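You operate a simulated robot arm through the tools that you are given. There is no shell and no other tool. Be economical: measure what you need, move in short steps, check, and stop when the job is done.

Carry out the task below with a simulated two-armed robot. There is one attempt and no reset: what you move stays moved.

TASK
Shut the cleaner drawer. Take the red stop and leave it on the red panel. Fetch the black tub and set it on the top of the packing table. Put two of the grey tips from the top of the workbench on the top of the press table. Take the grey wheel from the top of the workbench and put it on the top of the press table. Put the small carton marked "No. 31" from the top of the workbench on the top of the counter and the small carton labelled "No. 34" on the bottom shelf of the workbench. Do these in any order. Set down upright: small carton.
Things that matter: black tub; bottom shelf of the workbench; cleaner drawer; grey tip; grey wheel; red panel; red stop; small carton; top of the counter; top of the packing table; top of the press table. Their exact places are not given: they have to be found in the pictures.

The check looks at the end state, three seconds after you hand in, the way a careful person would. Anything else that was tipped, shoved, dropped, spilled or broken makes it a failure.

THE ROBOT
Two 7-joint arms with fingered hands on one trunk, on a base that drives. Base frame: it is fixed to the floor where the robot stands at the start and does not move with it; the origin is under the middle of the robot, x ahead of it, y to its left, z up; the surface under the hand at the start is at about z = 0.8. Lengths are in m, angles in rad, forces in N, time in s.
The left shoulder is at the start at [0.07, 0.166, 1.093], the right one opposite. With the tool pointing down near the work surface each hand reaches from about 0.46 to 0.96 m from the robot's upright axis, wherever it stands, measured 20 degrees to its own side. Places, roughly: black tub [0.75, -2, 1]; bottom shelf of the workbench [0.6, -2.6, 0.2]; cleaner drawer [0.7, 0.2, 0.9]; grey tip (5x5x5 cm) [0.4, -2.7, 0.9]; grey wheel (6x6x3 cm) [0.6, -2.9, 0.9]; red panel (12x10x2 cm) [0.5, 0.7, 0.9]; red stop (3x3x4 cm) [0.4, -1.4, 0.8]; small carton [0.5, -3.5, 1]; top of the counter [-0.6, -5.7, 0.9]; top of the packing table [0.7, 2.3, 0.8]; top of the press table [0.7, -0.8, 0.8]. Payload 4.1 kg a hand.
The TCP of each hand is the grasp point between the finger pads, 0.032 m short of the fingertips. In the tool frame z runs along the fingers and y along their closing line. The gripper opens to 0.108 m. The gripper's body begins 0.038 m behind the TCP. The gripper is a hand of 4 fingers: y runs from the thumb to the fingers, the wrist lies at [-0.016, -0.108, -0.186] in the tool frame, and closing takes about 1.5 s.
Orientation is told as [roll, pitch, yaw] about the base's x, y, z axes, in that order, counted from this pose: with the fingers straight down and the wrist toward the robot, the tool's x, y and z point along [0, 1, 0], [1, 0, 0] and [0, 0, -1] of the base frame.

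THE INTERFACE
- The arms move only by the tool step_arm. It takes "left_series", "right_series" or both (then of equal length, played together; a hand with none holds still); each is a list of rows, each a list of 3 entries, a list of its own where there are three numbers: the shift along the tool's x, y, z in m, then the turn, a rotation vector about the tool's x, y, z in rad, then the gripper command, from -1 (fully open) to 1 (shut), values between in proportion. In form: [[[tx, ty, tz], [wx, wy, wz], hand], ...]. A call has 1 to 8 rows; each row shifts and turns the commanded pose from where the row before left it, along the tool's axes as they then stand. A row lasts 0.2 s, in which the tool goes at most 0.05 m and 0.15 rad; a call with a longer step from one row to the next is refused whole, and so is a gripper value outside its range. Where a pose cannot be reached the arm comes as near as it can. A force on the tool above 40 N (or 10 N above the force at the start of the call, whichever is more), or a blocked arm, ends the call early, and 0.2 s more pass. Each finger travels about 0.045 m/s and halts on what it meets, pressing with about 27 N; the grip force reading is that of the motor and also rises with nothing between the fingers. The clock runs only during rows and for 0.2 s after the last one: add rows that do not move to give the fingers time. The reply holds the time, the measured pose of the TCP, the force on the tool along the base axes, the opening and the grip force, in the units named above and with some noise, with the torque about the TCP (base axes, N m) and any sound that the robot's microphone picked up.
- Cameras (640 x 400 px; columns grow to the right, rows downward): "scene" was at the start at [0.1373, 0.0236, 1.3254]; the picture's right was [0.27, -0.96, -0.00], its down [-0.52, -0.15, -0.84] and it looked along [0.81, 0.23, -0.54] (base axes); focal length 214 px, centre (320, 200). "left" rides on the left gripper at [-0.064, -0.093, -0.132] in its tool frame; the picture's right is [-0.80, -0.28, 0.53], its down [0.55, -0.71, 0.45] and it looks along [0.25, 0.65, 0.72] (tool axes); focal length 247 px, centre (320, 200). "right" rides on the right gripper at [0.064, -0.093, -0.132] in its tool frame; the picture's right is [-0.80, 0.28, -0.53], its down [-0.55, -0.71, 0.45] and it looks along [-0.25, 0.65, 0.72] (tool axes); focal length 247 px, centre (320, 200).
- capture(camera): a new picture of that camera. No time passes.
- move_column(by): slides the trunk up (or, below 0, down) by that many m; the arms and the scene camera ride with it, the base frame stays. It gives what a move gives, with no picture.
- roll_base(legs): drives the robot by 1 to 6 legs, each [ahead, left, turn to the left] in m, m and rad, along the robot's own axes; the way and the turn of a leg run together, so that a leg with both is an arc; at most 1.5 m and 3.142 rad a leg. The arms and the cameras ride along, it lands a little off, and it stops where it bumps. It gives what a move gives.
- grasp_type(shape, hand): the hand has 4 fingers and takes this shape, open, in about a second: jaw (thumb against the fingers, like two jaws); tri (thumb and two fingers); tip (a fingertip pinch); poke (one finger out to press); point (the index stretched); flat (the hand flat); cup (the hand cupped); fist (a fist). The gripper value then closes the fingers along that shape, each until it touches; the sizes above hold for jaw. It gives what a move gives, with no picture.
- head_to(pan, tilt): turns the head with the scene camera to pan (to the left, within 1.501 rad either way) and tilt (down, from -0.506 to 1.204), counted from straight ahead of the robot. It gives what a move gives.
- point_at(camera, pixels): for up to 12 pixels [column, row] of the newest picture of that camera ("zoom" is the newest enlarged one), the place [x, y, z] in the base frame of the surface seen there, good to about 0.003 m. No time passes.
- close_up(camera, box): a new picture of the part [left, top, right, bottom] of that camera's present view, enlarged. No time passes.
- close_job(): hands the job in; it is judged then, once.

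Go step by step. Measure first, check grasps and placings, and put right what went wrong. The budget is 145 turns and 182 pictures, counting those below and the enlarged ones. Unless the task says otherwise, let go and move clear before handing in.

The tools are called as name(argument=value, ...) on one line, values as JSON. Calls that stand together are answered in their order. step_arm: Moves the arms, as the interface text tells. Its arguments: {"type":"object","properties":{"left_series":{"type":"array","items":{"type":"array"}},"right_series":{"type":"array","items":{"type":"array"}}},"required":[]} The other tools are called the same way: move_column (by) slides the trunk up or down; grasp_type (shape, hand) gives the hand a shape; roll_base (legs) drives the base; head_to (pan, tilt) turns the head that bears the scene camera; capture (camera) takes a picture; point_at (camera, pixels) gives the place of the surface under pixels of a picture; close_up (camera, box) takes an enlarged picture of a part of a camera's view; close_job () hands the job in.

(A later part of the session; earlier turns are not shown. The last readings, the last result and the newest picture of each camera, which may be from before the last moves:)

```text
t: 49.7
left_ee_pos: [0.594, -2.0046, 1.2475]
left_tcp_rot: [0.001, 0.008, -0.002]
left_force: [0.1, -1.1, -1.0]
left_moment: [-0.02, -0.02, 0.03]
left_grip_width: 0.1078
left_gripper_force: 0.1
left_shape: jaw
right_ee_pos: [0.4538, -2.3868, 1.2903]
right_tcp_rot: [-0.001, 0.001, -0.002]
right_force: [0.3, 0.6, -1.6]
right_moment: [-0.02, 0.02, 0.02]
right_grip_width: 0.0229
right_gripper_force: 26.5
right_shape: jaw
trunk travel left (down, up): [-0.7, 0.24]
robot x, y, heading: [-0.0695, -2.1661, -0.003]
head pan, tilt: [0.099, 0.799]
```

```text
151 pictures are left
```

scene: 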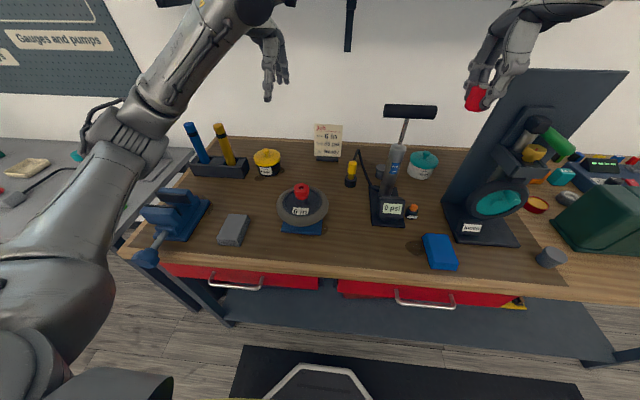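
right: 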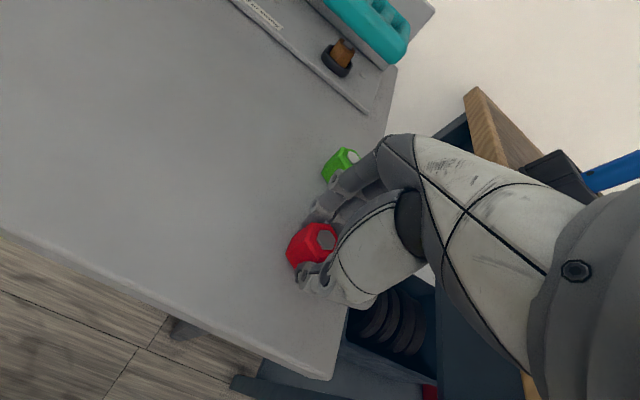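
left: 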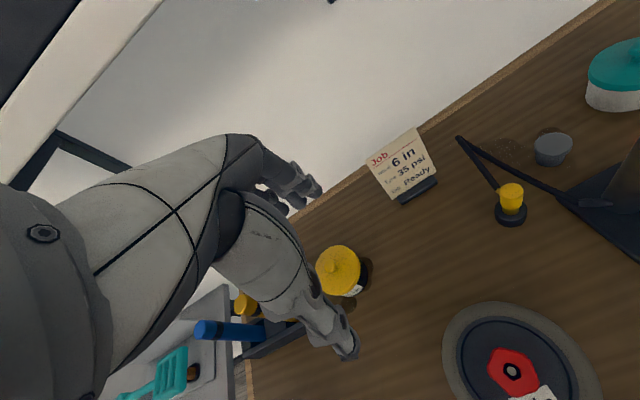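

point_at(camera="left", pixels=[[330, 265], [340, 270], [318, 275], [358, 262], [345, 250], [338, 293], [364, 275], [355, 290]])

close_up(camera="scene", box=[180, 110, 340, 210])

point_at(camera="zoom", pixels=[[345, 160], [345, 180], [345, 228], [345, 258], [295, 190], [398, 190], [345, 205], [300, 228], [394, 235], [185, 215]])

```text
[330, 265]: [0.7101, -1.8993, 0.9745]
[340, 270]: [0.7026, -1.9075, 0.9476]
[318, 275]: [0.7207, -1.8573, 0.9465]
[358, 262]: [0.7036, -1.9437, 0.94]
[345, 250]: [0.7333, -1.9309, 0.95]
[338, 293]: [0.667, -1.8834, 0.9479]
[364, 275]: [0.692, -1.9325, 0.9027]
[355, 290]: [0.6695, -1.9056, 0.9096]
```

```text
4.00 times, centred on (260, 160) of scene
```

zoom: 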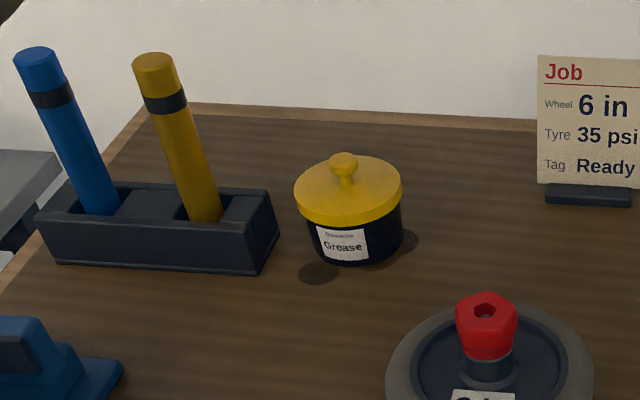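

```text
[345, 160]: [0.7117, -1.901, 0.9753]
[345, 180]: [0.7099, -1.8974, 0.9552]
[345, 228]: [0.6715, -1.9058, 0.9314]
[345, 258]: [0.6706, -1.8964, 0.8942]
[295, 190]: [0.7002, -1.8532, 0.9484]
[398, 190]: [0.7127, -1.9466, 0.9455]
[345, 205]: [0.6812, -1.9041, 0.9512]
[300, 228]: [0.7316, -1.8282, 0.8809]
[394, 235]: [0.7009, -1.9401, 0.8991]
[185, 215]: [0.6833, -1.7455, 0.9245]
```

The grease tub's centre is about (0.710,-1.900), lid 0.092 m wide, knob to z 0.977. I move over it and lower, stopping above it first.

step_arm(left_series=[[[0.035, 0.03, 0], [0, 0, 0], -1], [[0.035, 0.03, 0], [0, 0, 0], -1], [[0.035, 0.03, 0], [0, 0, 0], -1], [[0, 0.026, 0.04], [0, 0, 0], -1], [[0, 0, 0.05], [0, 0, 0], -1], [[0, 0, 0.05], [0, 0, 0], -1], [[0, 0, 0.05], [0, 0, 0], -1]])

capture(camera="left")

close_up(camera="scene", box=[160, 60, 360, 185])

```text
t: 51.3
left_ee_pos: [0.709, -1.9004, 1.0549]
left_tcp_rot: [0.002, 0.008, -0.005]
left_force: [-0.8, -0.5, 0.5]
left_moment: [0.03, 0.01, -0.02]
left_grip_width: 0.1079
left_gripper_force: 0.0
left_shape: jaw
right_ee_pos: [0.4547, -2.3861, 1.2901]
right_tcp_rot: [-0.001, 0.002, -0.002]
right_force: [0.1, 0.6, -0.8]
right_moment: [0.02, 0.03, 0.0]
right_grip_width: 0.0228
right_gripper_force: 27.2
right_shape: jaw
trunk travel left (down, up): [-0.7, 0.24]
robot x, y, heading: [-0.0673, -2.1705, 0.0]
head pan, tilt: [0.099, 0.799]
```

```text
149 pictures are left
```

left: 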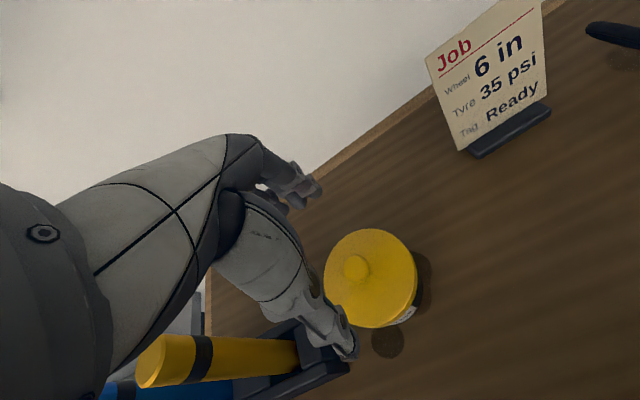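

```text
3.20 times, centred on (260, 122) of scene
```

zoom: 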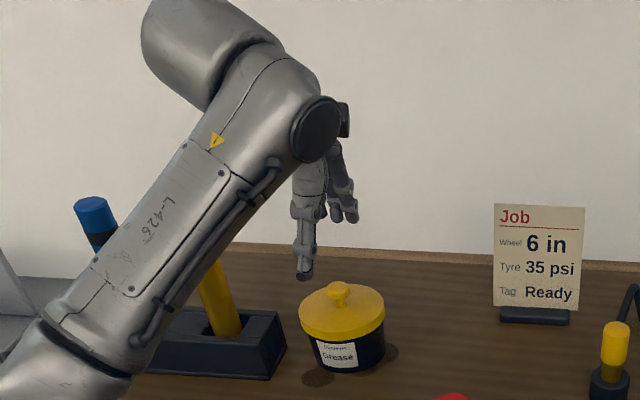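

The hand is centred over the lid, but the yellow pen at (165,360) looks near the hand, so I measure it.

point_at(camera="left", pixels=[[165, 355], [230, 350], [285, 355], [357, 262], [375, 235], [330, 290], [410, 275]])

```text
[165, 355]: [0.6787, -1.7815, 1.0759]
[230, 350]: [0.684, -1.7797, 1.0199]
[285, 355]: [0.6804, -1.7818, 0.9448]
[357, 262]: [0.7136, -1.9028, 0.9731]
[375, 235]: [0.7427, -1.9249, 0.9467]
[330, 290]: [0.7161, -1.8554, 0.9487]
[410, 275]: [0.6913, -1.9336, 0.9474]
```

The pen is 0.12 m away, which is enough. I lower to z≈0.943 and close.

step_arm(left_series=[[[-0.001, 0.003, 0.04], [0, 0, 0], -1], [[0, 0, 0.04], [0, 0, 0], -1], [[0, 0, 0.02], [0, 0, 0], -1], [[0, 0, 0.01], [0, 0, 0], -1], [[0, 0, 0], [0, 0, 0], 1], [[0, 0, 0], [0, 0, 0], 1], [[0, 0, 0], [0, 0, 0], 1], [[0, 0, 0], [0, 0, 0], 1]])

capture(camera="left")

close_up(camera="scene", box=[160, 60, 360, 185])

```text
t: 53.1
left_ee_pos: [0.7114, -1.9007, 0.9477]
left_tcp_rot: [0.0, 0.006, -0.004]
left_force: [4.6, -0.9, 8.3]
left_moment: [0.04, -0.62, -0.05]
left_grip_width: 0.0831
left_gripper_force: 26.9
left_shape: jaw
right_ee_pos: [0.4539, -2.3877, 1.2897]
right_tcp_rot: [0.0, 0.001, -0.002]
right_force: [0.2, -0.2, -0.1]
right_moment: [0.0, 0.02, 0.0]
right_grip_width: 0.023
right_gripper_force: 27.2
right_shape: jaw
trunk travel left (down, up): [-0.7, 0.24]
robot x, y, heading: [-0.0652, -2.1704, -0.001]
head pan, tilt: [0.099, 0.799]
```

```text
147 pictures are left
```

left: 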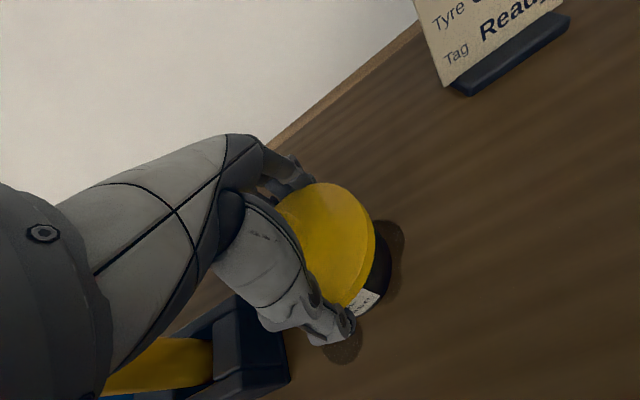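

```text
3.20 times, centred on (260, 122) of scene
```

zoom: 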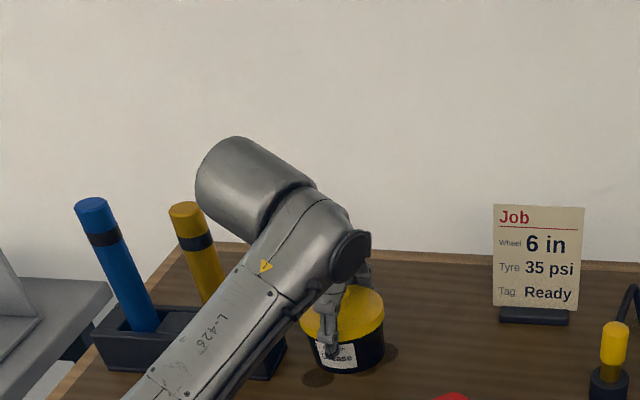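

The fingers hold the body (0.083 m, under the lid's edge). I lift gently and check.

step_arm(left_series=[[[0, 0, -0.02], [0, 0, 0], 1], [[0, 0, -0.04], [0, 0, 0], 1], [[0, 0, -0.05], [0, 0, 0], 1], [[0, 0, -0.05], [0, 0, 0], 1], [[0, 0, -0.05], [0, 0, 0], 1], [[0, 0, -0.05], [0, 0, 0], 1]])

close_up(camera="scene", box=[160, 0, 400, 150])

```text
t: 54.5
left_ee_pos: [0.7147, -1.9011, 1.2059]
left_tcp_rot: [0.003, 0.009, -0.004]
left_force: [-0.3, -0.3, -6.3]
left_moment: [-0.01, -0.03, 0.01]
left_grip_width: 0.083
left_gripper_force: 27.0
left_shape: jaw
right_ee_pos: [0.4555, -2.3882, 1.2904]
right_tcp_rot: [-0.001, 0.001, -0.002]
right_force: [-0.1, -0.8, -0.1]
right_moment: [0.02, -0.01, 0.01]
right_grip_width: 0.0228
right_gripper_force: 27.0
right_shape: jaw
trunk travel left (down, up): [-0.7, 0.24]
robot x, y, heading: [-0.0682, -2.1685, -0.002]
head pan, tilt: [0.099, 0.799]
heard: snap
```

```text
2.67 times, centred on (280, 75) of scene
```

zoom: 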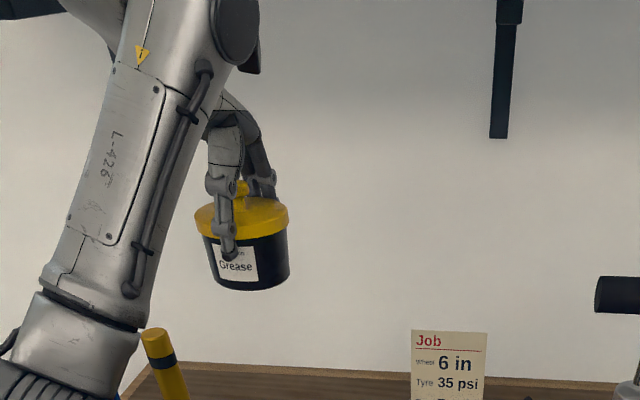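

The tub is lifted (6 N), but a snap was heard. I look around the spot it stood for anything broken.

capture(camera="left")

capture(camera="scene")

close_up(camera="scene", box=[180, 110, 340, 210])

```text
144 pictures are left
```

left: 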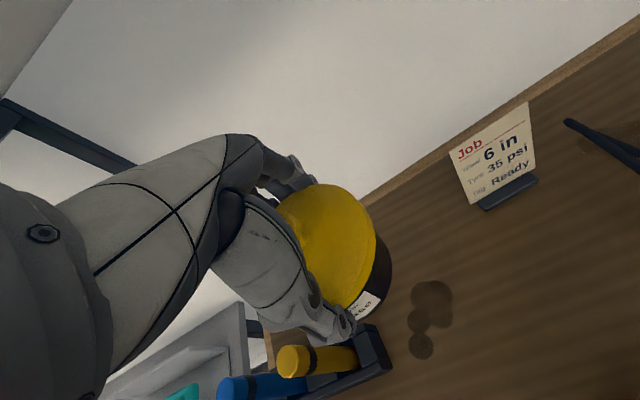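

```text
143 pictures are left
```

scene: 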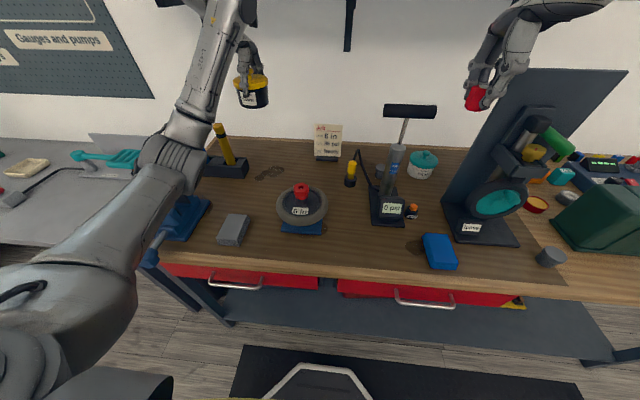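

```text
4.00 times, centred on (260, 160) of scene
```

zoom: 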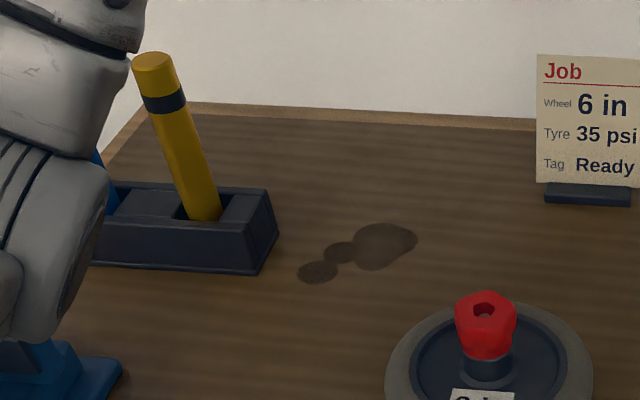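

Only grease stains remain; the snap was the tub coming loose, and it is intact. I pull the tub in, back off and drive left toward the red panel.

step_arm(left_series=[[[-0.02, -0.045, -0.03], [0, 0, 0], 1], [[-0.02, -0.045, -0.03], [0, 0, 0], 1], [[-0.02, -0.045, -0.03], [0, 0, 0], 1]])

roll_base(legs=[[-0.35, 0, 0], [0, 1.4, 0], [0, 1.0, 0]])

head_to(pan=0.5, tilt=0.5)

capture(camera="scene")

head_to(pan=1.4, tilt=0.4)

capture(camera="scene")

```text
refused: row 1 steps farther than a row can; nothing moved
```

```text
t: 68.3
left_ee_pos: [0.3455, 0.5237, 1.2055]
left_tcp_rot: [0.002, 0.009, 0.001]
left_force: [0.2, -0.3, -7.0]
left_moment: [-0.02, 0.01, -0.01]
left_grip_width: 0.0828
left_gripper_force: 26.9
left_shape: jaw
right_ee_pos: [0.0876, 0.0343, 1.2896]
right_tcp_rot: [0.0, 0.002, 0.003]
right_force: [0.3, 0.0, -0.2]
right_moment: [0.03, 0.04, -0.01]
right_grip_width: 0.0228
right_gripper_force: 27.0
right_shape: jaw
trunk travel left (down, up): [-0.7, 0.24]
robot x, y, heading: [-0.4351, 0.2516, 0.005]
head pan, tilt: [0.099, 0.799]
```

```text
t: 69.1
left_ee_pos: [0.3464, 0.5225, 1.2045]
left_tcp_rot: [0.002, 0.009, 0.002]
left_force: [-0.5, 0.3, -6.1]
left_moment: [-0.05, 0.02, -0.02]
left_grip_width: 0.0831
left_gripper_force: 27.2
left_shape: jaw
right_ee_pos: [0.0871, 0.0351, 1.291]
right_tcp_rot: [0.0, 0.001, 0.003]
right_force: [-0.7, 0.9, -0.3]
right_moment: [0.0, -0.01, -0.02]
right_grip_width: 0.0227
right_gripper_force: 27.5
right_shape: jaw
trunk travel left (down, up): [-0.7, 0.24]
robot x, y, heading: [-0.4393, 0.2499, 0.006]
head pan, tilt: [0.499, 0.499]
```

```text
141 pictures are left
```

scene: 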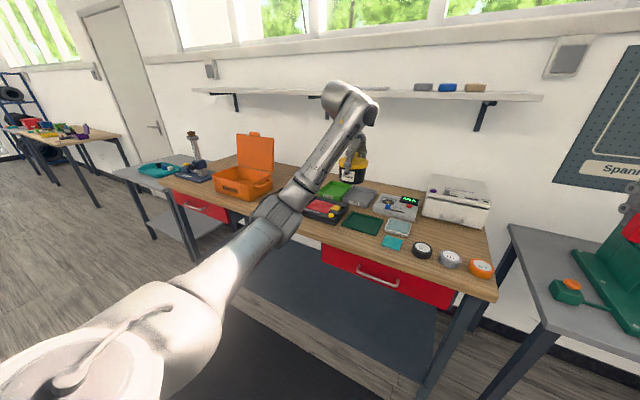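

```text
t: 70.3
left_ee_pos: [0.346, 0.5225, 1.2053]
left_tcp_rot: [0.001, 0.008, 0.002]
left_force: [0.9, 0.7, -6.5]
left_moment: [-0.03, 0.0, 0.0]
left_grip_width: 0.083
left_gripper_force: 27.0
left_shape: jaw
right_ee_pos: [0.087, 0.0351, 1.2897]
right_tcp_rot: [0.001, 0.003, 0.004]
right_force: [0.5, 0.1, -0.6]
right_moment: [-0.02, -0.03, -0.02]
right_grip_width: 0.0226
right_gripper_force: 27.0
right_shape: jaw
trunk travel left (down, up): [-0.7, 0.24]
robot x, y, heading: [-0.4357, 0.2522, 0.001]
head pan, tilt: [1.4, 0.4]
```

```text
140 pictures are left
```

scene: 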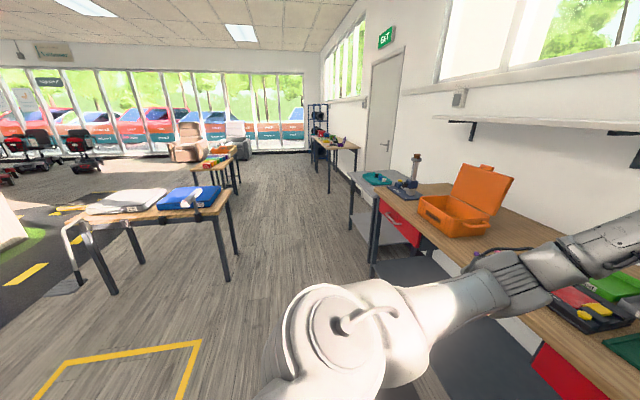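

The path left along the benches looks open. I measure the candidate packing table, and the table edge on the other side.

point_at(camera="scene", pixels=[[228, 280], [232, 195], [365, 192], [350, 178], [325, 140], [352, 150], [375, 172], [465, 225], [405, 250], [200, 340], [240, 160], [395, 195]])

head_to(pan=0.7, tilt=0.5)

close_up(camera="scene", box=[120, 120, 360, 270])

```text
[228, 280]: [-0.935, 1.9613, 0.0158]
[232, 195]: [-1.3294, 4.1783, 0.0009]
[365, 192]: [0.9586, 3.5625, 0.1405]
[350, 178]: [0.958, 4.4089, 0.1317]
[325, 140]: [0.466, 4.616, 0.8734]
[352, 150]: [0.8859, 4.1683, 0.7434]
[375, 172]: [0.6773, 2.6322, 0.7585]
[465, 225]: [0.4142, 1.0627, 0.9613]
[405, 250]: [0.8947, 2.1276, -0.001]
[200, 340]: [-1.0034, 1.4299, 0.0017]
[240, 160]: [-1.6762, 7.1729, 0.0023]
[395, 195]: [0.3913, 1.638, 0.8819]
```

```text
t: 71.4
left_ee_pos: [0.3445, 0.5225, 1.2051]
left_tcp_rot: [0.003, 0.008, 0.002]
left_force: [0.0, -0.2, -7.1]
left_moment: [-0.05, 0.0, 0.02]
left_grip_width: 0.0828
left_gripper_force: 26.5
left_shape: jaw
right_ee_pos: [0.087, 0.0359, 1.291]
right_tcp_rot: [-0.001, 0.003, 0.003]
right_force: [0.1, 1.0, 0.4]
right_moment: [0.02, -0.03, 0.0]
right_grip_width: 0.023
right_gripper_force: 27.0
right_shape: jaw
trunk travel left (down, up): [-0.7, 0.24]
robot x, y, heading: [-0.4412, 0.2531, 0.002]
head pan, tilt: [0.7, 0.499]
```

```text
2.67 times, centred on (240, 195) of scene
```

zoom: 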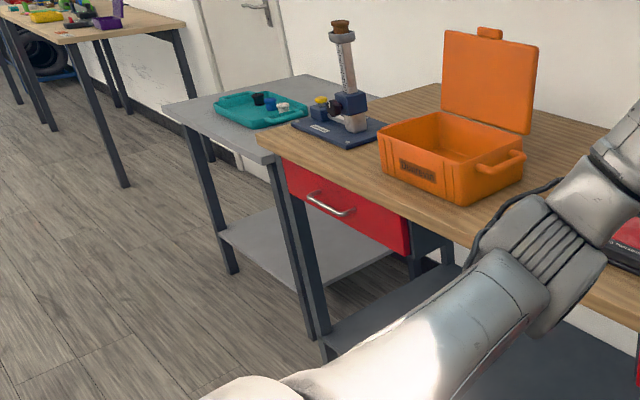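

The grey table with the teal tray (y≈1.75–2.7, z≈0.77) is the packing table. I place the tub first: drive left to y≈2.05 and look.

roll_base(legs=[[0, 0.9, 0], [0, 0.9, 0]])

head_to(pan=0.15, tilt=0.6)

capture(camera="scene")

```text
t: 80.5
left_ee_pos: [0.3477, 2.315, 1.205]
left_tcp_rot: [0.002, 0.009, -0.008]
left_force: [-0.2, 0.6, -6.0]
left_moment: [-0.02, -0.02, -0.01]
left_grip_width: 0.0833
left_gripper_force: 27.1
left_shape: jaw
right_ee_pos: [0.0841, 1.8292, 1.2899]
right_tcp_rot: [0.0, 0.002, -0.006]
right_force: [-0.9, 0.6, -0.6]
right_moment: [0.01, 0.03, -0.02]
right_grip_width: 0.0231
right_gripper_force: 26.5
right_shape: jaw
trunk travel left (down, up): [-0.7, 0.24]
robot x, y, heading: [-0.4357, 2.0531, -0.009]
head pan, tilt: [0.7, 0.499]
```

```text
t: 81.4
left_ee_pos: [0.3466, 2.315, 1.2059]
left_tcp_rot: [0.0, 0.009, -0.009]
left_force: [0.1, 0.4, -6.2]
left_moment: [-0.01, -0.01, 0.03]
left_grip_width: 0.0828
left_gripper_force: 27.2
left_shape: jaw
right_ee_pos: [0.0851, 1.8294, 1.2899]
right_tcp_rot: [-0.001, 0.002, -0.007]
right_force: [-0.1, -0.3, -0.1]
right_moment: [-0.02, -0.01, 0.01]
right_grip_width: 0.023
right_gripper_force: 27.1
right_shape: jaw
trunk travel left (down, up): [-0.7, 0.24]
robot x, y, heading: [-0.4361, 2.0483, -0.01]
head pan, tilt: [0.15, 0.6]
```

```text
138 pictures are left
```

scene: 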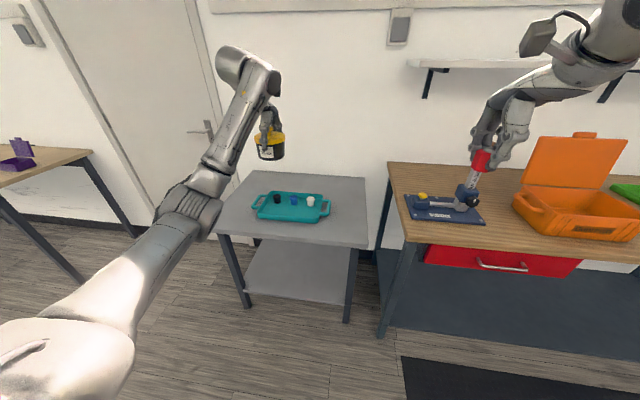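

point_at(camera="scene", pixels=[[225, 230], [362, 243], [350, 182], [250, 177], [280, 232], [345, 212], [245, 190], [300, 185], [262, 220], [320, 220], [350, 225], [472, 185]])

```text
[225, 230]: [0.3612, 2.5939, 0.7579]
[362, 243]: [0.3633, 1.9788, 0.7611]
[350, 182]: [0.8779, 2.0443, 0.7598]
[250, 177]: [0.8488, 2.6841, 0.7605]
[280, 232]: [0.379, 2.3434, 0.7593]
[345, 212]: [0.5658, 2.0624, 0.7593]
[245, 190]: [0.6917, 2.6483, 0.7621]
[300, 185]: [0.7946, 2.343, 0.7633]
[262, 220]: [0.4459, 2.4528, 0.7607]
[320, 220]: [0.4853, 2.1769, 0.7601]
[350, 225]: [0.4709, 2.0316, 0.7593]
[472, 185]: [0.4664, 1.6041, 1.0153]
```

The table top is z≈0.76; the strip behind the tray around (0.79,2.30) is free. I drive in 0.38 m, lower the trunk and check.

roll_base(legs=[[0.38, 0, 0.01]])

move_column(by=-0.15)

head_to(pan=0.3, tilt=0.75)

capture(camera="scene")

```text
t: 83.8
left_ee_pos: [0.7231, 2.3245, 1.2054]
left_tcp_rot: [0.003, 0.009, 0.004]
left_force: [-0.3, -1.1, -6.6]
left_moment: [-0.06, -0.02, 0.0]
left_grip_width: 0.0831
left_gripper_force: 27.0
left_shape: jaw
right_ee_pos: [0.4673, 1.8367, 1.291]
right_tcp_rot: [0.0, -0.001, 0.007]
right_force: [0.2, 0.3, -0.6]
right_moment: [0.0, 0.03, 0.0]
right_grip_width: 0.0226
right_gripper_force: 26.9
right_shape: jaw
trunk travel left (down, up): [-0.7, 0.24]
robot x, y, heading: [-0.0526, 2.0569, 0.009]
head pan, tilt: [0.15, 0.6]
```

```text
t: 85.6
left_ee_pos: [0.7234, 2.3254, 1.0554]
left_tcp_rot: [0.002, 0.009, 0.005]
left_force: [0.3, -0.4, -5.7]
left_moment: [-0.02, -0.04, 0.0]
left_grip_width: 0.0833
left_gripper_force: 26.4
left_shape: jaw
right_ee_pos: [0.4668, 1.8368, 1.1403]
right_tcp_rot: [0.0, 0.003, 0.006]
right_force: [-0.1, 0.8, -0.8]
right_moment: [0.01, 0.01, -0.03]
right_grip_width: 0.0227
right_gripper_force: 27.0
right_shape: jaw
trunk travel left (down, up): [-0.55, 0.39]
robot x, y, heading: [-0.057, 2.0506, 0.009]
head pan, tilt: [0.15, 0.6]
```

```text
t: 86.3
left_ee_pos: [0.7237, 2.326, 1.0551]
left_tcp_rot: [0.002, 0.008, 0.005]
left_force: [-1.0, -0.4, -6.5]
left_moment: [-0.02, 0.03, -0.01]
left_grip_width: 0.0827
left_gripper_force: 26.9
left_shape: jaw
right_ee_pos: [0.4675, 1.8366, 1.1396]
right_tcp_rot: [0.0, 0.002, 0.006]
right_force: [0.2, -0.4, 0.1]
right_moment: [0.0, 0.0, -0.01]
right_grip_width: 0.0228
right_gripper_force: 26.6
right_shape: jaw
trunk travel left (down, up): [-0.55, 0.39]
robot x, y, heading: [-0.0585, 2.0537, 0.009]
head pan, tilt: [0.3, 0.75]
```

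```text
137 pictures are left
```

scene: 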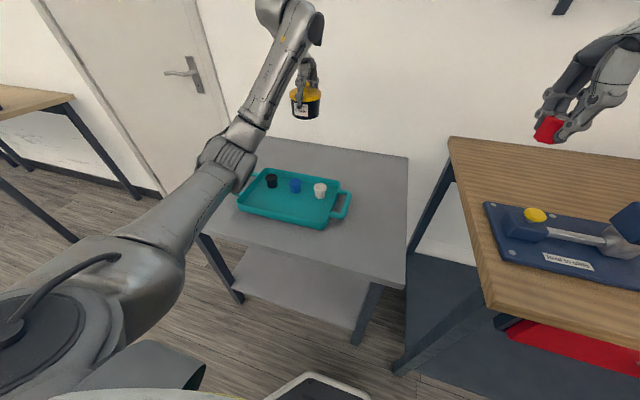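

point_at(camera="scene", pixels=[[345, 195], [300, 182], [340, 165], [370, 180], [408, 160], [300, 150], [320, 172], [380, 220]])

```text
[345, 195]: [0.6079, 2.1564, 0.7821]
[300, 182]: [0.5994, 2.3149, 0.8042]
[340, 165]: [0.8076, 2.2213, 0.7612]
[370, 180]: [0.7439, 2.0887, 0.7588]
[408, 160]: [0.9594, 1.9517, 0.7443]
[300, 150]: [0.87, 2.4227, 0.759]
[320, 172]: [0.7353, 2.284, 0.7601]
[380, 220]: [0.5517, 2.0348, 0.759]
```

Free surface around (0.81,2.25). I move the tub over there and lower it to about 1 cm above the table.

step_arm(left_series=[[[-0.035, 0.03, 0], [0, 0, 0], 1], [[-0.035, 0.03, 0], [0, 0, 0], 1], [[0, 0.03, 0.03], [0, 0, 0], 1], [[0, 0, 0.045], [0, 0, 0], 1], [[0, 0, 0.045], [0, 0, 0], 1], [[0, 0, 0.045], [0, 0, 0], 1], [[0, 0, 0.04], [0, 0, 0], 1]])

close_up(camera="scene", box=[200, 60, 440, 210])

```text
t: 87.9
left_ee_pos: [0.8121, 2.2561, 0.8489]
left_tcp_rot: [0.001, 0.008, 0.004]
left_force: [0.4, -0.7, -6.2]
left_moment: [-0.04, 0.0, -0.03]
left_grip_width: 0.0831
left_gripper_force: 27.2
left_shape: jaw
right_ee_pos: [0.4679, 1.8373, 1.1405]
right_tcp_rot: [0.0, 0.002, 0.006]
right_force: [0.0, -0.1, 0.4]
right_moment: [-0.03, 0.02, 0.01]
right_grip_width: 0.0224
right_gripper_force: 27.0
right_shape: jaw
trunk travel left (down, up): [-0.55, 0.39]
robot x, y, heading: [-0.0571, 2.0545, 0.008]
head pan, tilt: [0.3, 0.75]
```

```text
2.67 times, centred on (320, 135) of scene
```

zoom: 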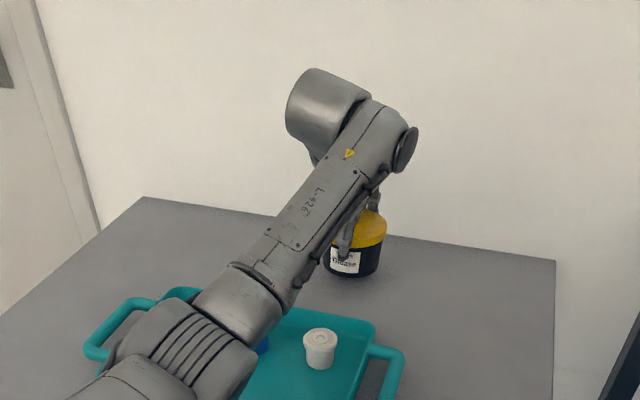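

Tub is just above the table at a free spot. I lower until the weight comes off.

step_arm(left_series=[[[0, 0, 0.008], [0, 0, 0], 1], [[0, 0, 0.006], [0, 0, 0], 1], [[0, 0, 0], [0, 0, 0], 1]])

```text
t: 88.7
left_ee_pos: [0.8113, 2.2571, 0.8343]
left_tcp_rot: [0.001, 0.009, 0.008]
left_force: [0.3, -0.1, -5.8]
left_moment: [-0.03, -0.04, 0.01]
left_grip_width: 0.0828
left_gripper_force: 27.9
left_shape: jaw
right_ee_pos: [0.4666, 1.8358, 1.139]
right_tcp_rot: [0.0, 0.001, 0.007]
right_force: [0.2, 0.3, -0.1]
right_moment: [-0.01, 0.01, -0.02]
right_grip_width: 0.0227
right_gripper_force: 26.5
right_shape: jaw
trunk travel left (down, up): [-0.55, 0.39]
robot x, y, heading: [-0.0567, 2.0515, 0.009]
head pan, tilt: [0.3, 0.75]
```

step_arm(left_series=[[[0, 0, 0.004], [0, 0, 0], 1], [[0, 0, 0.003], [0, 0, 0], 1], [[0, 0, 0], [0, 0, 0], 1]])

```text
t: 89.5
left_ee_pos: [0.8117, 2.2561, 0.8286]
left_tcp_rot: [0.002, 0.008, 0.004]
left_force: [-0.7, 1.8, -1.9]
left_moment: [-0.02, -0.16, 0.0]
left_grip_width: 0.0827
left_gripper_force: 27.1
left_shape: jaw
right_ee_pos: [0.4661, 1.8358, 1.1404]
right_tcp_rot: [-0.001, -0.001, 0.008]
right_force: [0.2, 0.5, -0.2]
right_moment: [0.0, 0.0, -0.01]
right_grip_width: 0.023
right_gripper_force: 27.0
right_shape: jaw
trunk travel left (down, up): [-0.55, 0.39]
robot x, y, heading: [-0.0567, 2.051, 0.005]
head pan, tilt: [0.3, 0.75]
```

The tub is touching the table. I open and rise straight up.

step_arm(left_series=[[[0, 0, 0.001], [0, 0, 0], 0.2], [[0, 0, 0], [0, 0, 0], -0.8], [[0, 0, 0], [0, 0, 0], -1], [[0, 0, 0], [0, 0, 0], -1], [[0, 0, -0.03], [0, 0, 0], -1], [[0, 0, -0.05], [0, 0, 0], -1], [[0, 0, -0.05], [0, 0, 0], -1], [[0, 0, -0.05], [0, 0, 0], -1]])

close_up(camera="scene", box=[200, 60, 440, 210])

```text
t: 91.3
left_ee_pos: [0.8109, 2.256, 1.0102]
left_tcp_rot: [0.002, 0.005, 0.006]
left_force: [-0.4, -0.3, 0.4]
left_moment: [-0.03, -0.03, 0.0]
left_grip_width: 0.1077
left_gripper_force: 0.0
left_shape: jaw
right_ee_pos: [0.4657, 1.8355, 1.1418]
right_tcp_rot: [0.001, -0.001, 0.008]
right_force: [0.0, 0.3, -1.1]
right_moment: [0.04, -0.03, 0.05]
right_grip_width: 0.0226
right_gripper_force: 27.1
right_shape: jaw
trunk travel left (down, up): [-0.55, 0.39]
robot x, y, heading: [-0.0553, 2.0511, 0.009]
head pan, tilt: [0.3, 0.75]
```

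```text
2.67 times, centred on (320, 135) of scene
```

zoom: 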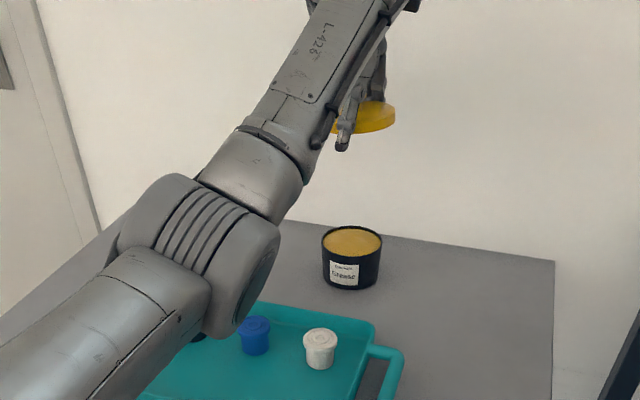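

The lid came up with the hand, though the fingers are open. I look at it closely.

capture(camera="left")

capture(camera="scene")

close_up(camera="scene", box=[270, 60, 390, 135])

```text
134 pictures are left
```

left: 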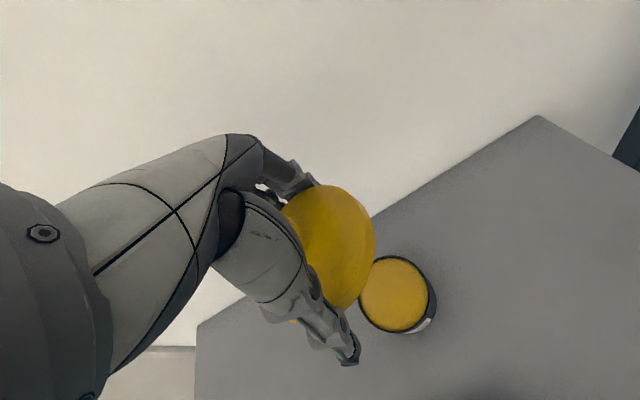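

```text
133 pictures are left
```

scene: 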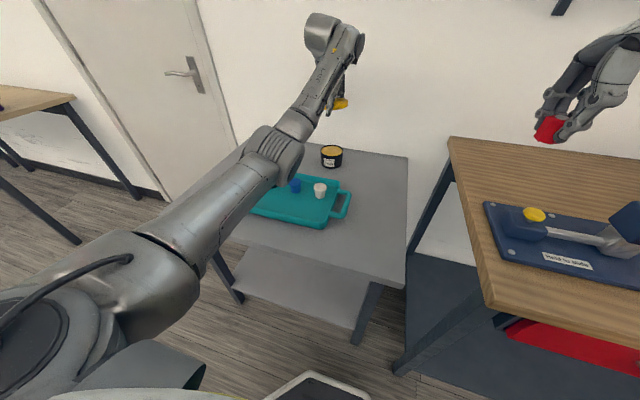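

```text
5.33 times, centred on (330, 98) of scene
```

zoom: 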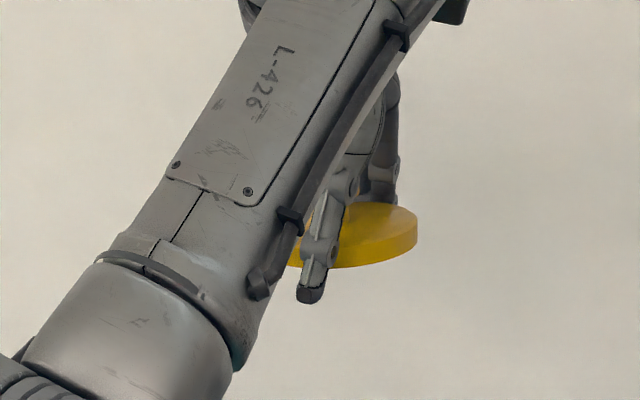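

The lid is stuck in the hand above the fingers. I measure the tub's and lid's positions so I can set the lid back on.

point_at(camera="left", pixels=[[362, 292], [400, 258], [434, 292], [395, 332], [398, 295], [330, 200], [370, 240], [350, 285], [330, 240]])

point_at(camera="scene", pixels=[[320, 150], [344, 150], [332, 145], [332, 155]])

```text
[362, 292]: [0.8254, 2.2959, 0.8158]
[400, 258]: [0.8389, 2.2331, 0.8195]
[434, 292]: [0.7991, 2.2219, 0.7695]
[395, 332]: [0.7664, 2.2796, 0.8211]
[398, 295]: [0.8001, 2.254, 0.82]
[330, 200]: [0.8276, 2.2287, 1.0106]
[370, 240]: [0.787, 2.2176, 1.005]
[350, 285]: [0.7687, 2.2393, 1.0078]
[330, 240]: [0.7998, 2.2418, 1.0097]
```

```text
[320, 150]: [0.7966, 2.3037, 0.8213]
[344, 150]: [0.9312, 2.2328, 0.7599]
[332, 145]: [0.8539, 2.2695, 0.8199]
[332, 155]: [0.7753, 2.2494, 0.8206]
```

The lid sits at the same place in the hand as before, and the tub hasn't moved (centre ≈(0.809,2.257)). I lower the lid straight back onto the tub and press lightly.

step_arm(left_series=[[[0, 0, 0.05], [0, 0, 0], -1], [[0, 0, 0.05], [0, 0, 0], -1], [[0, 0, 0.05], [0, 0, 0], -1], [[0, 0, 0.02], [0, 0, 0], -1], [[0, 0, 0.01], [0, 0, 0], -1], [[0, 0, 0.004], [0, 0, 0], -1]])

close_up(camera="scene", box=[270, 100, 390, 175])

capture(camera="left")

```text
t: 92.7
left_ee_pos: [0.81, 2.2554, 0.8262]
left_tcp_rot: [0.002, 0.003, 0.005]
left_force: [0.1, -1.4, 8.3]
left_moment: [-0.01, 0.03, 0.02]
left_grip_width: 0.1081
left_gripper_force: 0.1
left_shape: jaw
right_ee_pos: [0.4646, 1.8356, 1.1416]
right_tcp_rot: [0.0, -0.001, 0.005]
right_force: [0.8, -0.1, 0.9]
right_moment: [-0.01, -0.01, 0.01]
right_grip_width: 0.023
right_gripper_force: 26.9
right_shape: jaw
trunk travel left (down, up): [-0.55, 0.39]
robot x, y, heading: [-0.0587, 2.0544, 0.005]
head pan, tilt: [0.3, 0.75]
heard: snap
```

```text
5.33 times, centred on (330, 138) of scene
```

zoom: 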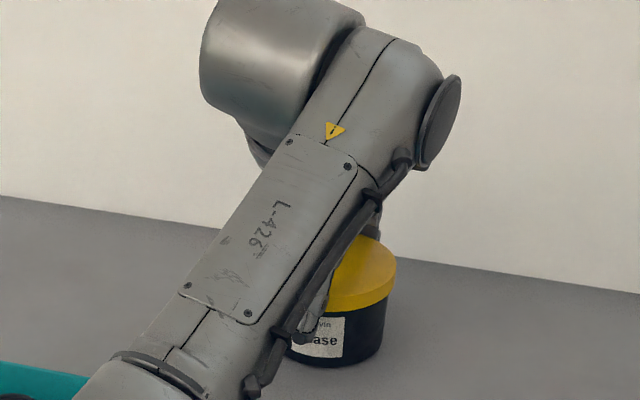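

```text
130 pictures are left
```

left: 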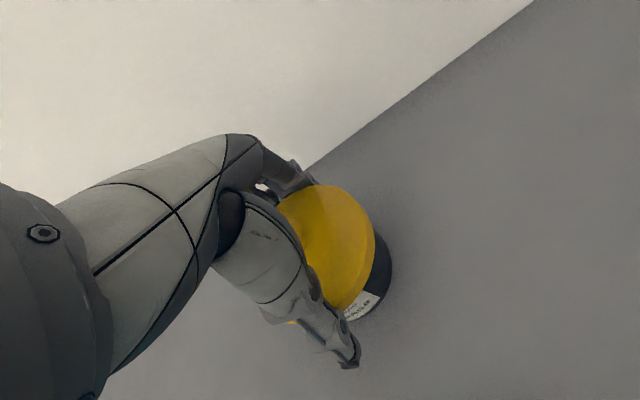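

A snap was heard again: the lid seems to be seated back on the tub. I raise the hand slowly by 2 cm and check whether the lid stays.

step_arm(left_series=[[[0, 0, 0.002], [0, 0, 0], -1], [[0, 0, 0], [0, 0, 0], -1], [[0, 0, -0.008], [0, 0, 0], -1], [[0, 0, -0.008], [0, 0, 0], -1], [[0, 0, -0.008], [0, 0, 0], -1]])

close_up(camera="scene", box=[270, 100, 390, 175])

capture(camera="left")

```text
t: 93.9
left_ee_pos: [0.8109, 2.2556, 0.8469]
left_tcp_rot: [0.002, 0.008, 0.004]
left_force: [0.3, 0.1, -0.8]
left_moment: [0.02, 0.01, -0.01]
left_grip_width: 0.1079
left_gripper_force: 0.1
left_shape: jaw
right_ee_pos: [0.4659, 1.8363, 1.1405]
right_tcp_rot: [0.0, 0.0, 0.006]
right_force: [1.0, 0.2, -0.7]
right_moment: [0.0, 0.03, 0.0]
right_grip_width: 0.0227
right_gripper_force: 26.9
right_shape: jaw
trunk travel left (down, up): [-0.55, 0.39]
robot x, y, heading: [-0.0543, 2.0498, 0.004]
head pan, tilt: [0.3, 0.75]
heard: snap
```

```text
5.33 times, centred on (330, 138) of scene
```

zoom: 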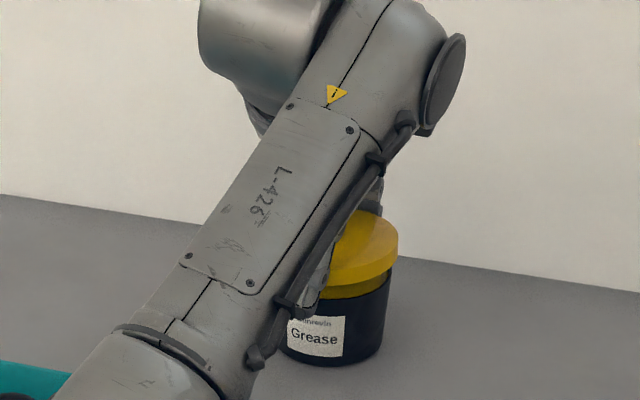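

```text
128 pictures are left
```

left: 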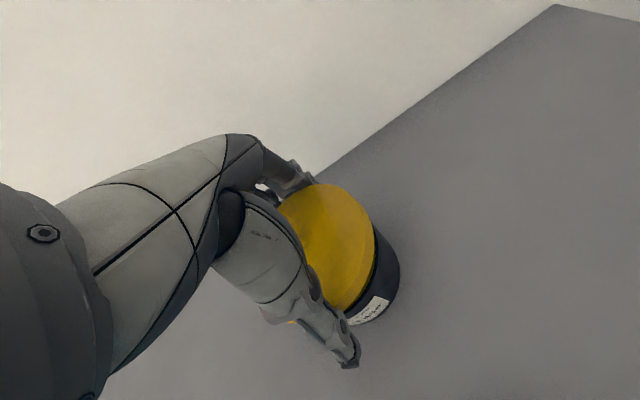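

The lid pulls off with the hand again, so its knob must be jammed in the palm. I press the lid back on and then change the hand to flat to let the knob go.

step_arm(left_series=[[[0, 0, 0.01], [0, 0, 0], -1], [[0, 0, 0.008], [0, 0, 0], -1], [[0, 0, 0.004], [0, 0, 0], -1], [[0, 0, 0.001], [0, 0, 0], -1]])

grasp_type(hand="left", shape="flat")

capture(camera="left")

close_up(camera="scene", box=[270, 100, 390, 175])

```text
t: 94.9
left_ee_pos: [0.8107, 2.2557, 0.8254]
left_tcp_rot: [0.002, 0.003, 0.006]
left_force: [0.4, -0.1, 6.2]
left_moment: [-0.01, -0.02, 0.01]
left_grip_width: 0.108
left_gripper_force: 0.0
left_shape: jaw
right_ee_pos: [0.4649, 1.8349, 1.1414]
right_tcp_rot: [0.0, 0.001, 0.007]
right_force: [-0.3, -0.4, -0.2]
right_moment: [-0.04, -0.05, -0.03]
right_grip_width: 0.0227
right_gripper_force: 27.4
right_shape: jaw
trunk travel left (down, up): [-0.55, 0.39]
robot x, y, heading: [-0.0615, 2.0495, 0.008]
head pan, tilt: [0.3, 0.75]
heard: snap
```

```text
t: 95.8
left_ee_pos: [0.811, 2.2545, 0.8255]
left_tcp_rot: [0.002, 0.007, 0.004]
left_force: [-2.4, -0.3, 5.8]
left_moment: [0.15, -0.61, -0.03]
left_grip_width: 0.0
left_gripper_force: 0.0
left_shape: flat
right_ee_pos: [0.4649, 1.8369, 1.1408]
right_tcp_rot: [0.0, 0.0, 0.009]
right_force: [-0.1, -1.5, 0.6]
right_moment: [0.0, 0.03, -0.01]
right_grip_width: 0.0225
right_gripper_force: 27.0
right_shape: jaw
trunk travel left (down, up): [-0.55, 0.39]
robot x, y, heading: [-0.0573, 2.0537, 0.004]
head pan, tilt: [0.3, 0.75]
heard: snap
```

```text
127 pictures are left
```

left: 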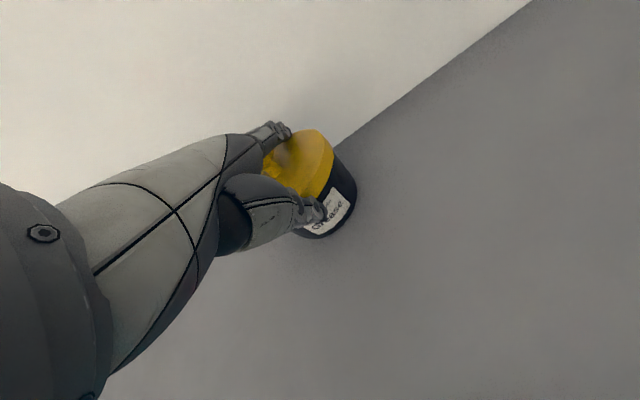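

```text
5.33 times, centred on (330, 138) of scene
```

zoom: 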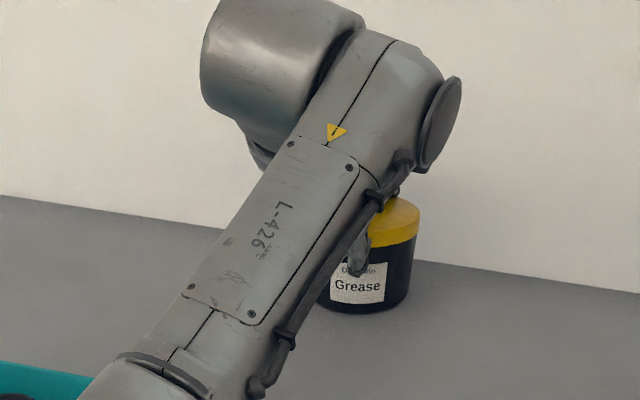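

The flat hand nudged the tub a little backward, but it stands upright with its lid on. I raise the hand slowly and check.

step_arm(left_series=[[[0, 0, -0.006], [0, 0, 0], -1], [[0, 0, -0.01], [0, 0, 0], -1], [[0, 0, -0.01], [0, 0, 0], -1]])

capture(camera="left")

close_up(camera="scene", box=[270, 100, 390, 175])

```text
t: 96.6
left_ee_pos: [0.8106, 2.2557, 0.8488]
left_tcp_rot: [0.002, 0.007, 0.006]
left_force: [-0.4, -0.1, 2.6]
left_moment: [0.02, -0.23, 0.0]
left_grip_width: 0.0
left_gripper_force: 0.1
left_shape: flat
right_ee_pos: [0.465, 1.8363, 1.1406]
right_tcp_rot: [-0.001, 0.0, 0.007]
right_force: [0.1, -0.2, -0.8]
right_moment: [0.0, -0.02, -0.02]
right_grip_width: 0.0226
right_gripper_force: 27.2
right_shape: jaw
trunk travel left (down, up): [-0.55, 0.39]
robot x, y, heading: [-0.0567, 2.053, 0.008]
head pan, tilt: [0.3, 0.75]
```

```text
125 pictures are left
```

left: 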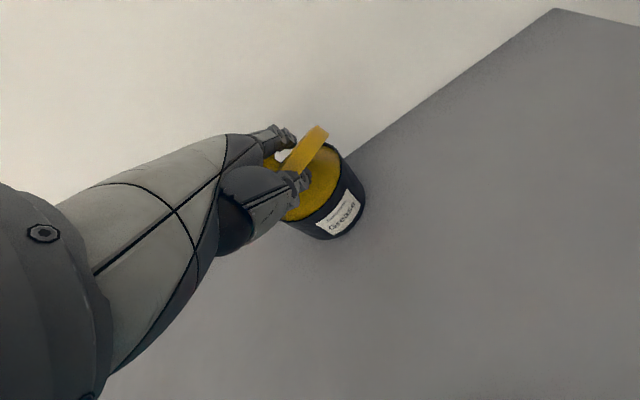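

```text
5.33 times, centred on (330, 138) of scene
```

zoom: 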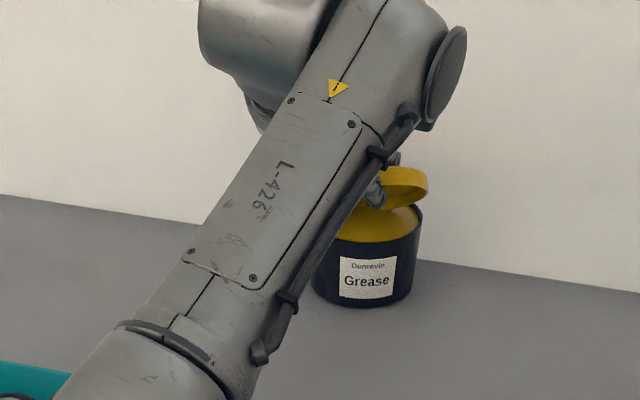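

Now the lid is tilted, lifted on one side by a finger. I zoom in to see what holds it.

close_up(camera="left", box=[230, 90, 390, 250])

capture(camera="right")

```text
2.50 times, centred on (310, 170) of left
```

zoom: 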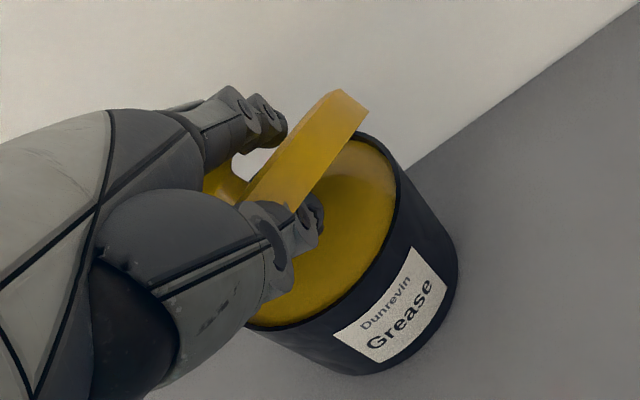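

```text
122 pictures are left
```

right: 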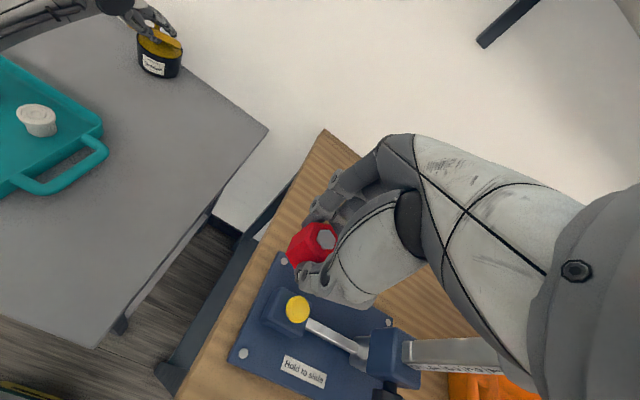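

close_up(camera="right", box=[100, 0, 228, 80])

head_to(pan=0.25, tilt=0.6)

capture(camera="scene")

```text
5.00 times, centred on (164, 40) of right
```

zoom: 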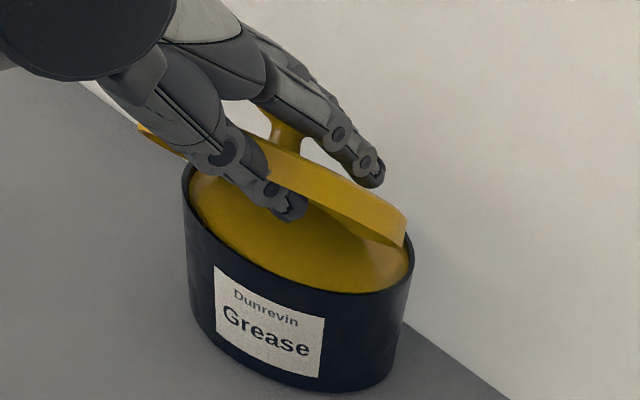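

```text
t: 97.3
left_ee_pos: [0.8105, 2.2557, 0.849]
left_tcp_rot: [0.002, 0.007, 0.007]
left_force: [-0.4, -0.2, 2.5]
left_moment: [0.04, -0.27, -0.01]
left_grip_width: 0.0
left_gripper_force: 0.1
left_shape: flat
right_ee_pos: [0.4657, 1.8371, 1.1406]
right_tcp_rot: [-0.001, 0.001, 0.007]
right_force: [-1.1, -0.4, -0.7]
right_moment: [0.04, -0.02, 0.01]
right_grip_width: 0.0227
right_gripper_force: 27.0
right_shape: jaw
trunk travel left (down, up): [-0.55, 0.39]
robot x, y, heading: [-0.0608, 2.0515, 0.008]
head pan, tilt: [0.25, 0.6]
```

```text
120 pictures are left
```

scene: 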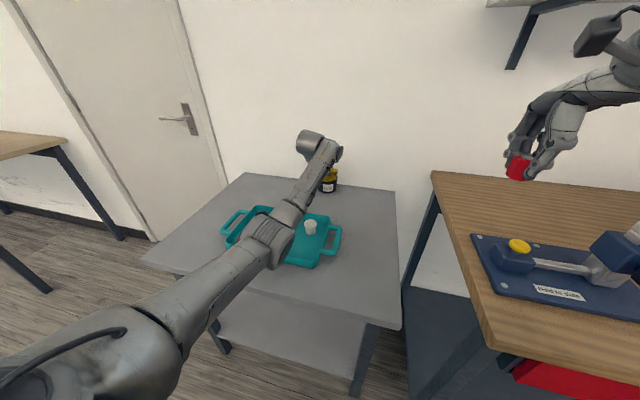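

The right-hand view shows the knob caught between thumb and fingers of the flat hand, the lid tilted along with it. I press it back down to seat it, then look again from the right hand.

step_arm(left_series=[[[0, 0, 0.01], [0, 0, 0], -1], [[0, 0, 0.009], [0, 0, 0], -1], [[0, 0, 0.003], [0, 0, 0], -1], [[0, 0, 0], [0, 0, 0], -1]])

close_up(camera="right", box=[100, 0, 228, 80])

```text
t: 98.3
left_ee_pos: [0.8077, 2.2545, 0.8322]
left_tcp_rot: [0.003, 0.0, 0.004]
left_force: [-7.6, -3.4, 26.9]
left_moment: [0.37, -2.86, -0.14]
left_grip_width: 0.0
left_gripper_force: 0.1
left_shape: flat
right_ee_pos: [0.4611, 1.8357, 1.1433]
right_tcp_rot: [0.002, -0.005, 0.007]
right_force: [1.0, 0.0, -0.3]
right_moment: [0.03, -0.01, 0.0]
right_grip_width: 0.0227
right_gripper_force: 26.8
right_shape: jaw
trunk travel left (down, up): [-0.55, 0.39]
robot x, y, heading: [-0.0556, 2.057, 0.011]
head pan, tilt: [0.25, 0.6]
```

```text
5.00 times, centred on (164, 40) of right
```

zoom: 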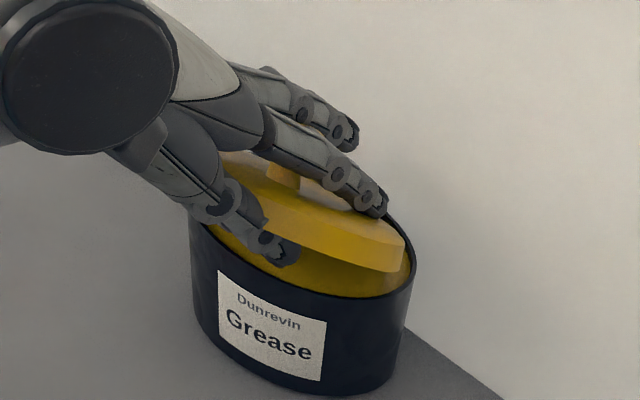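

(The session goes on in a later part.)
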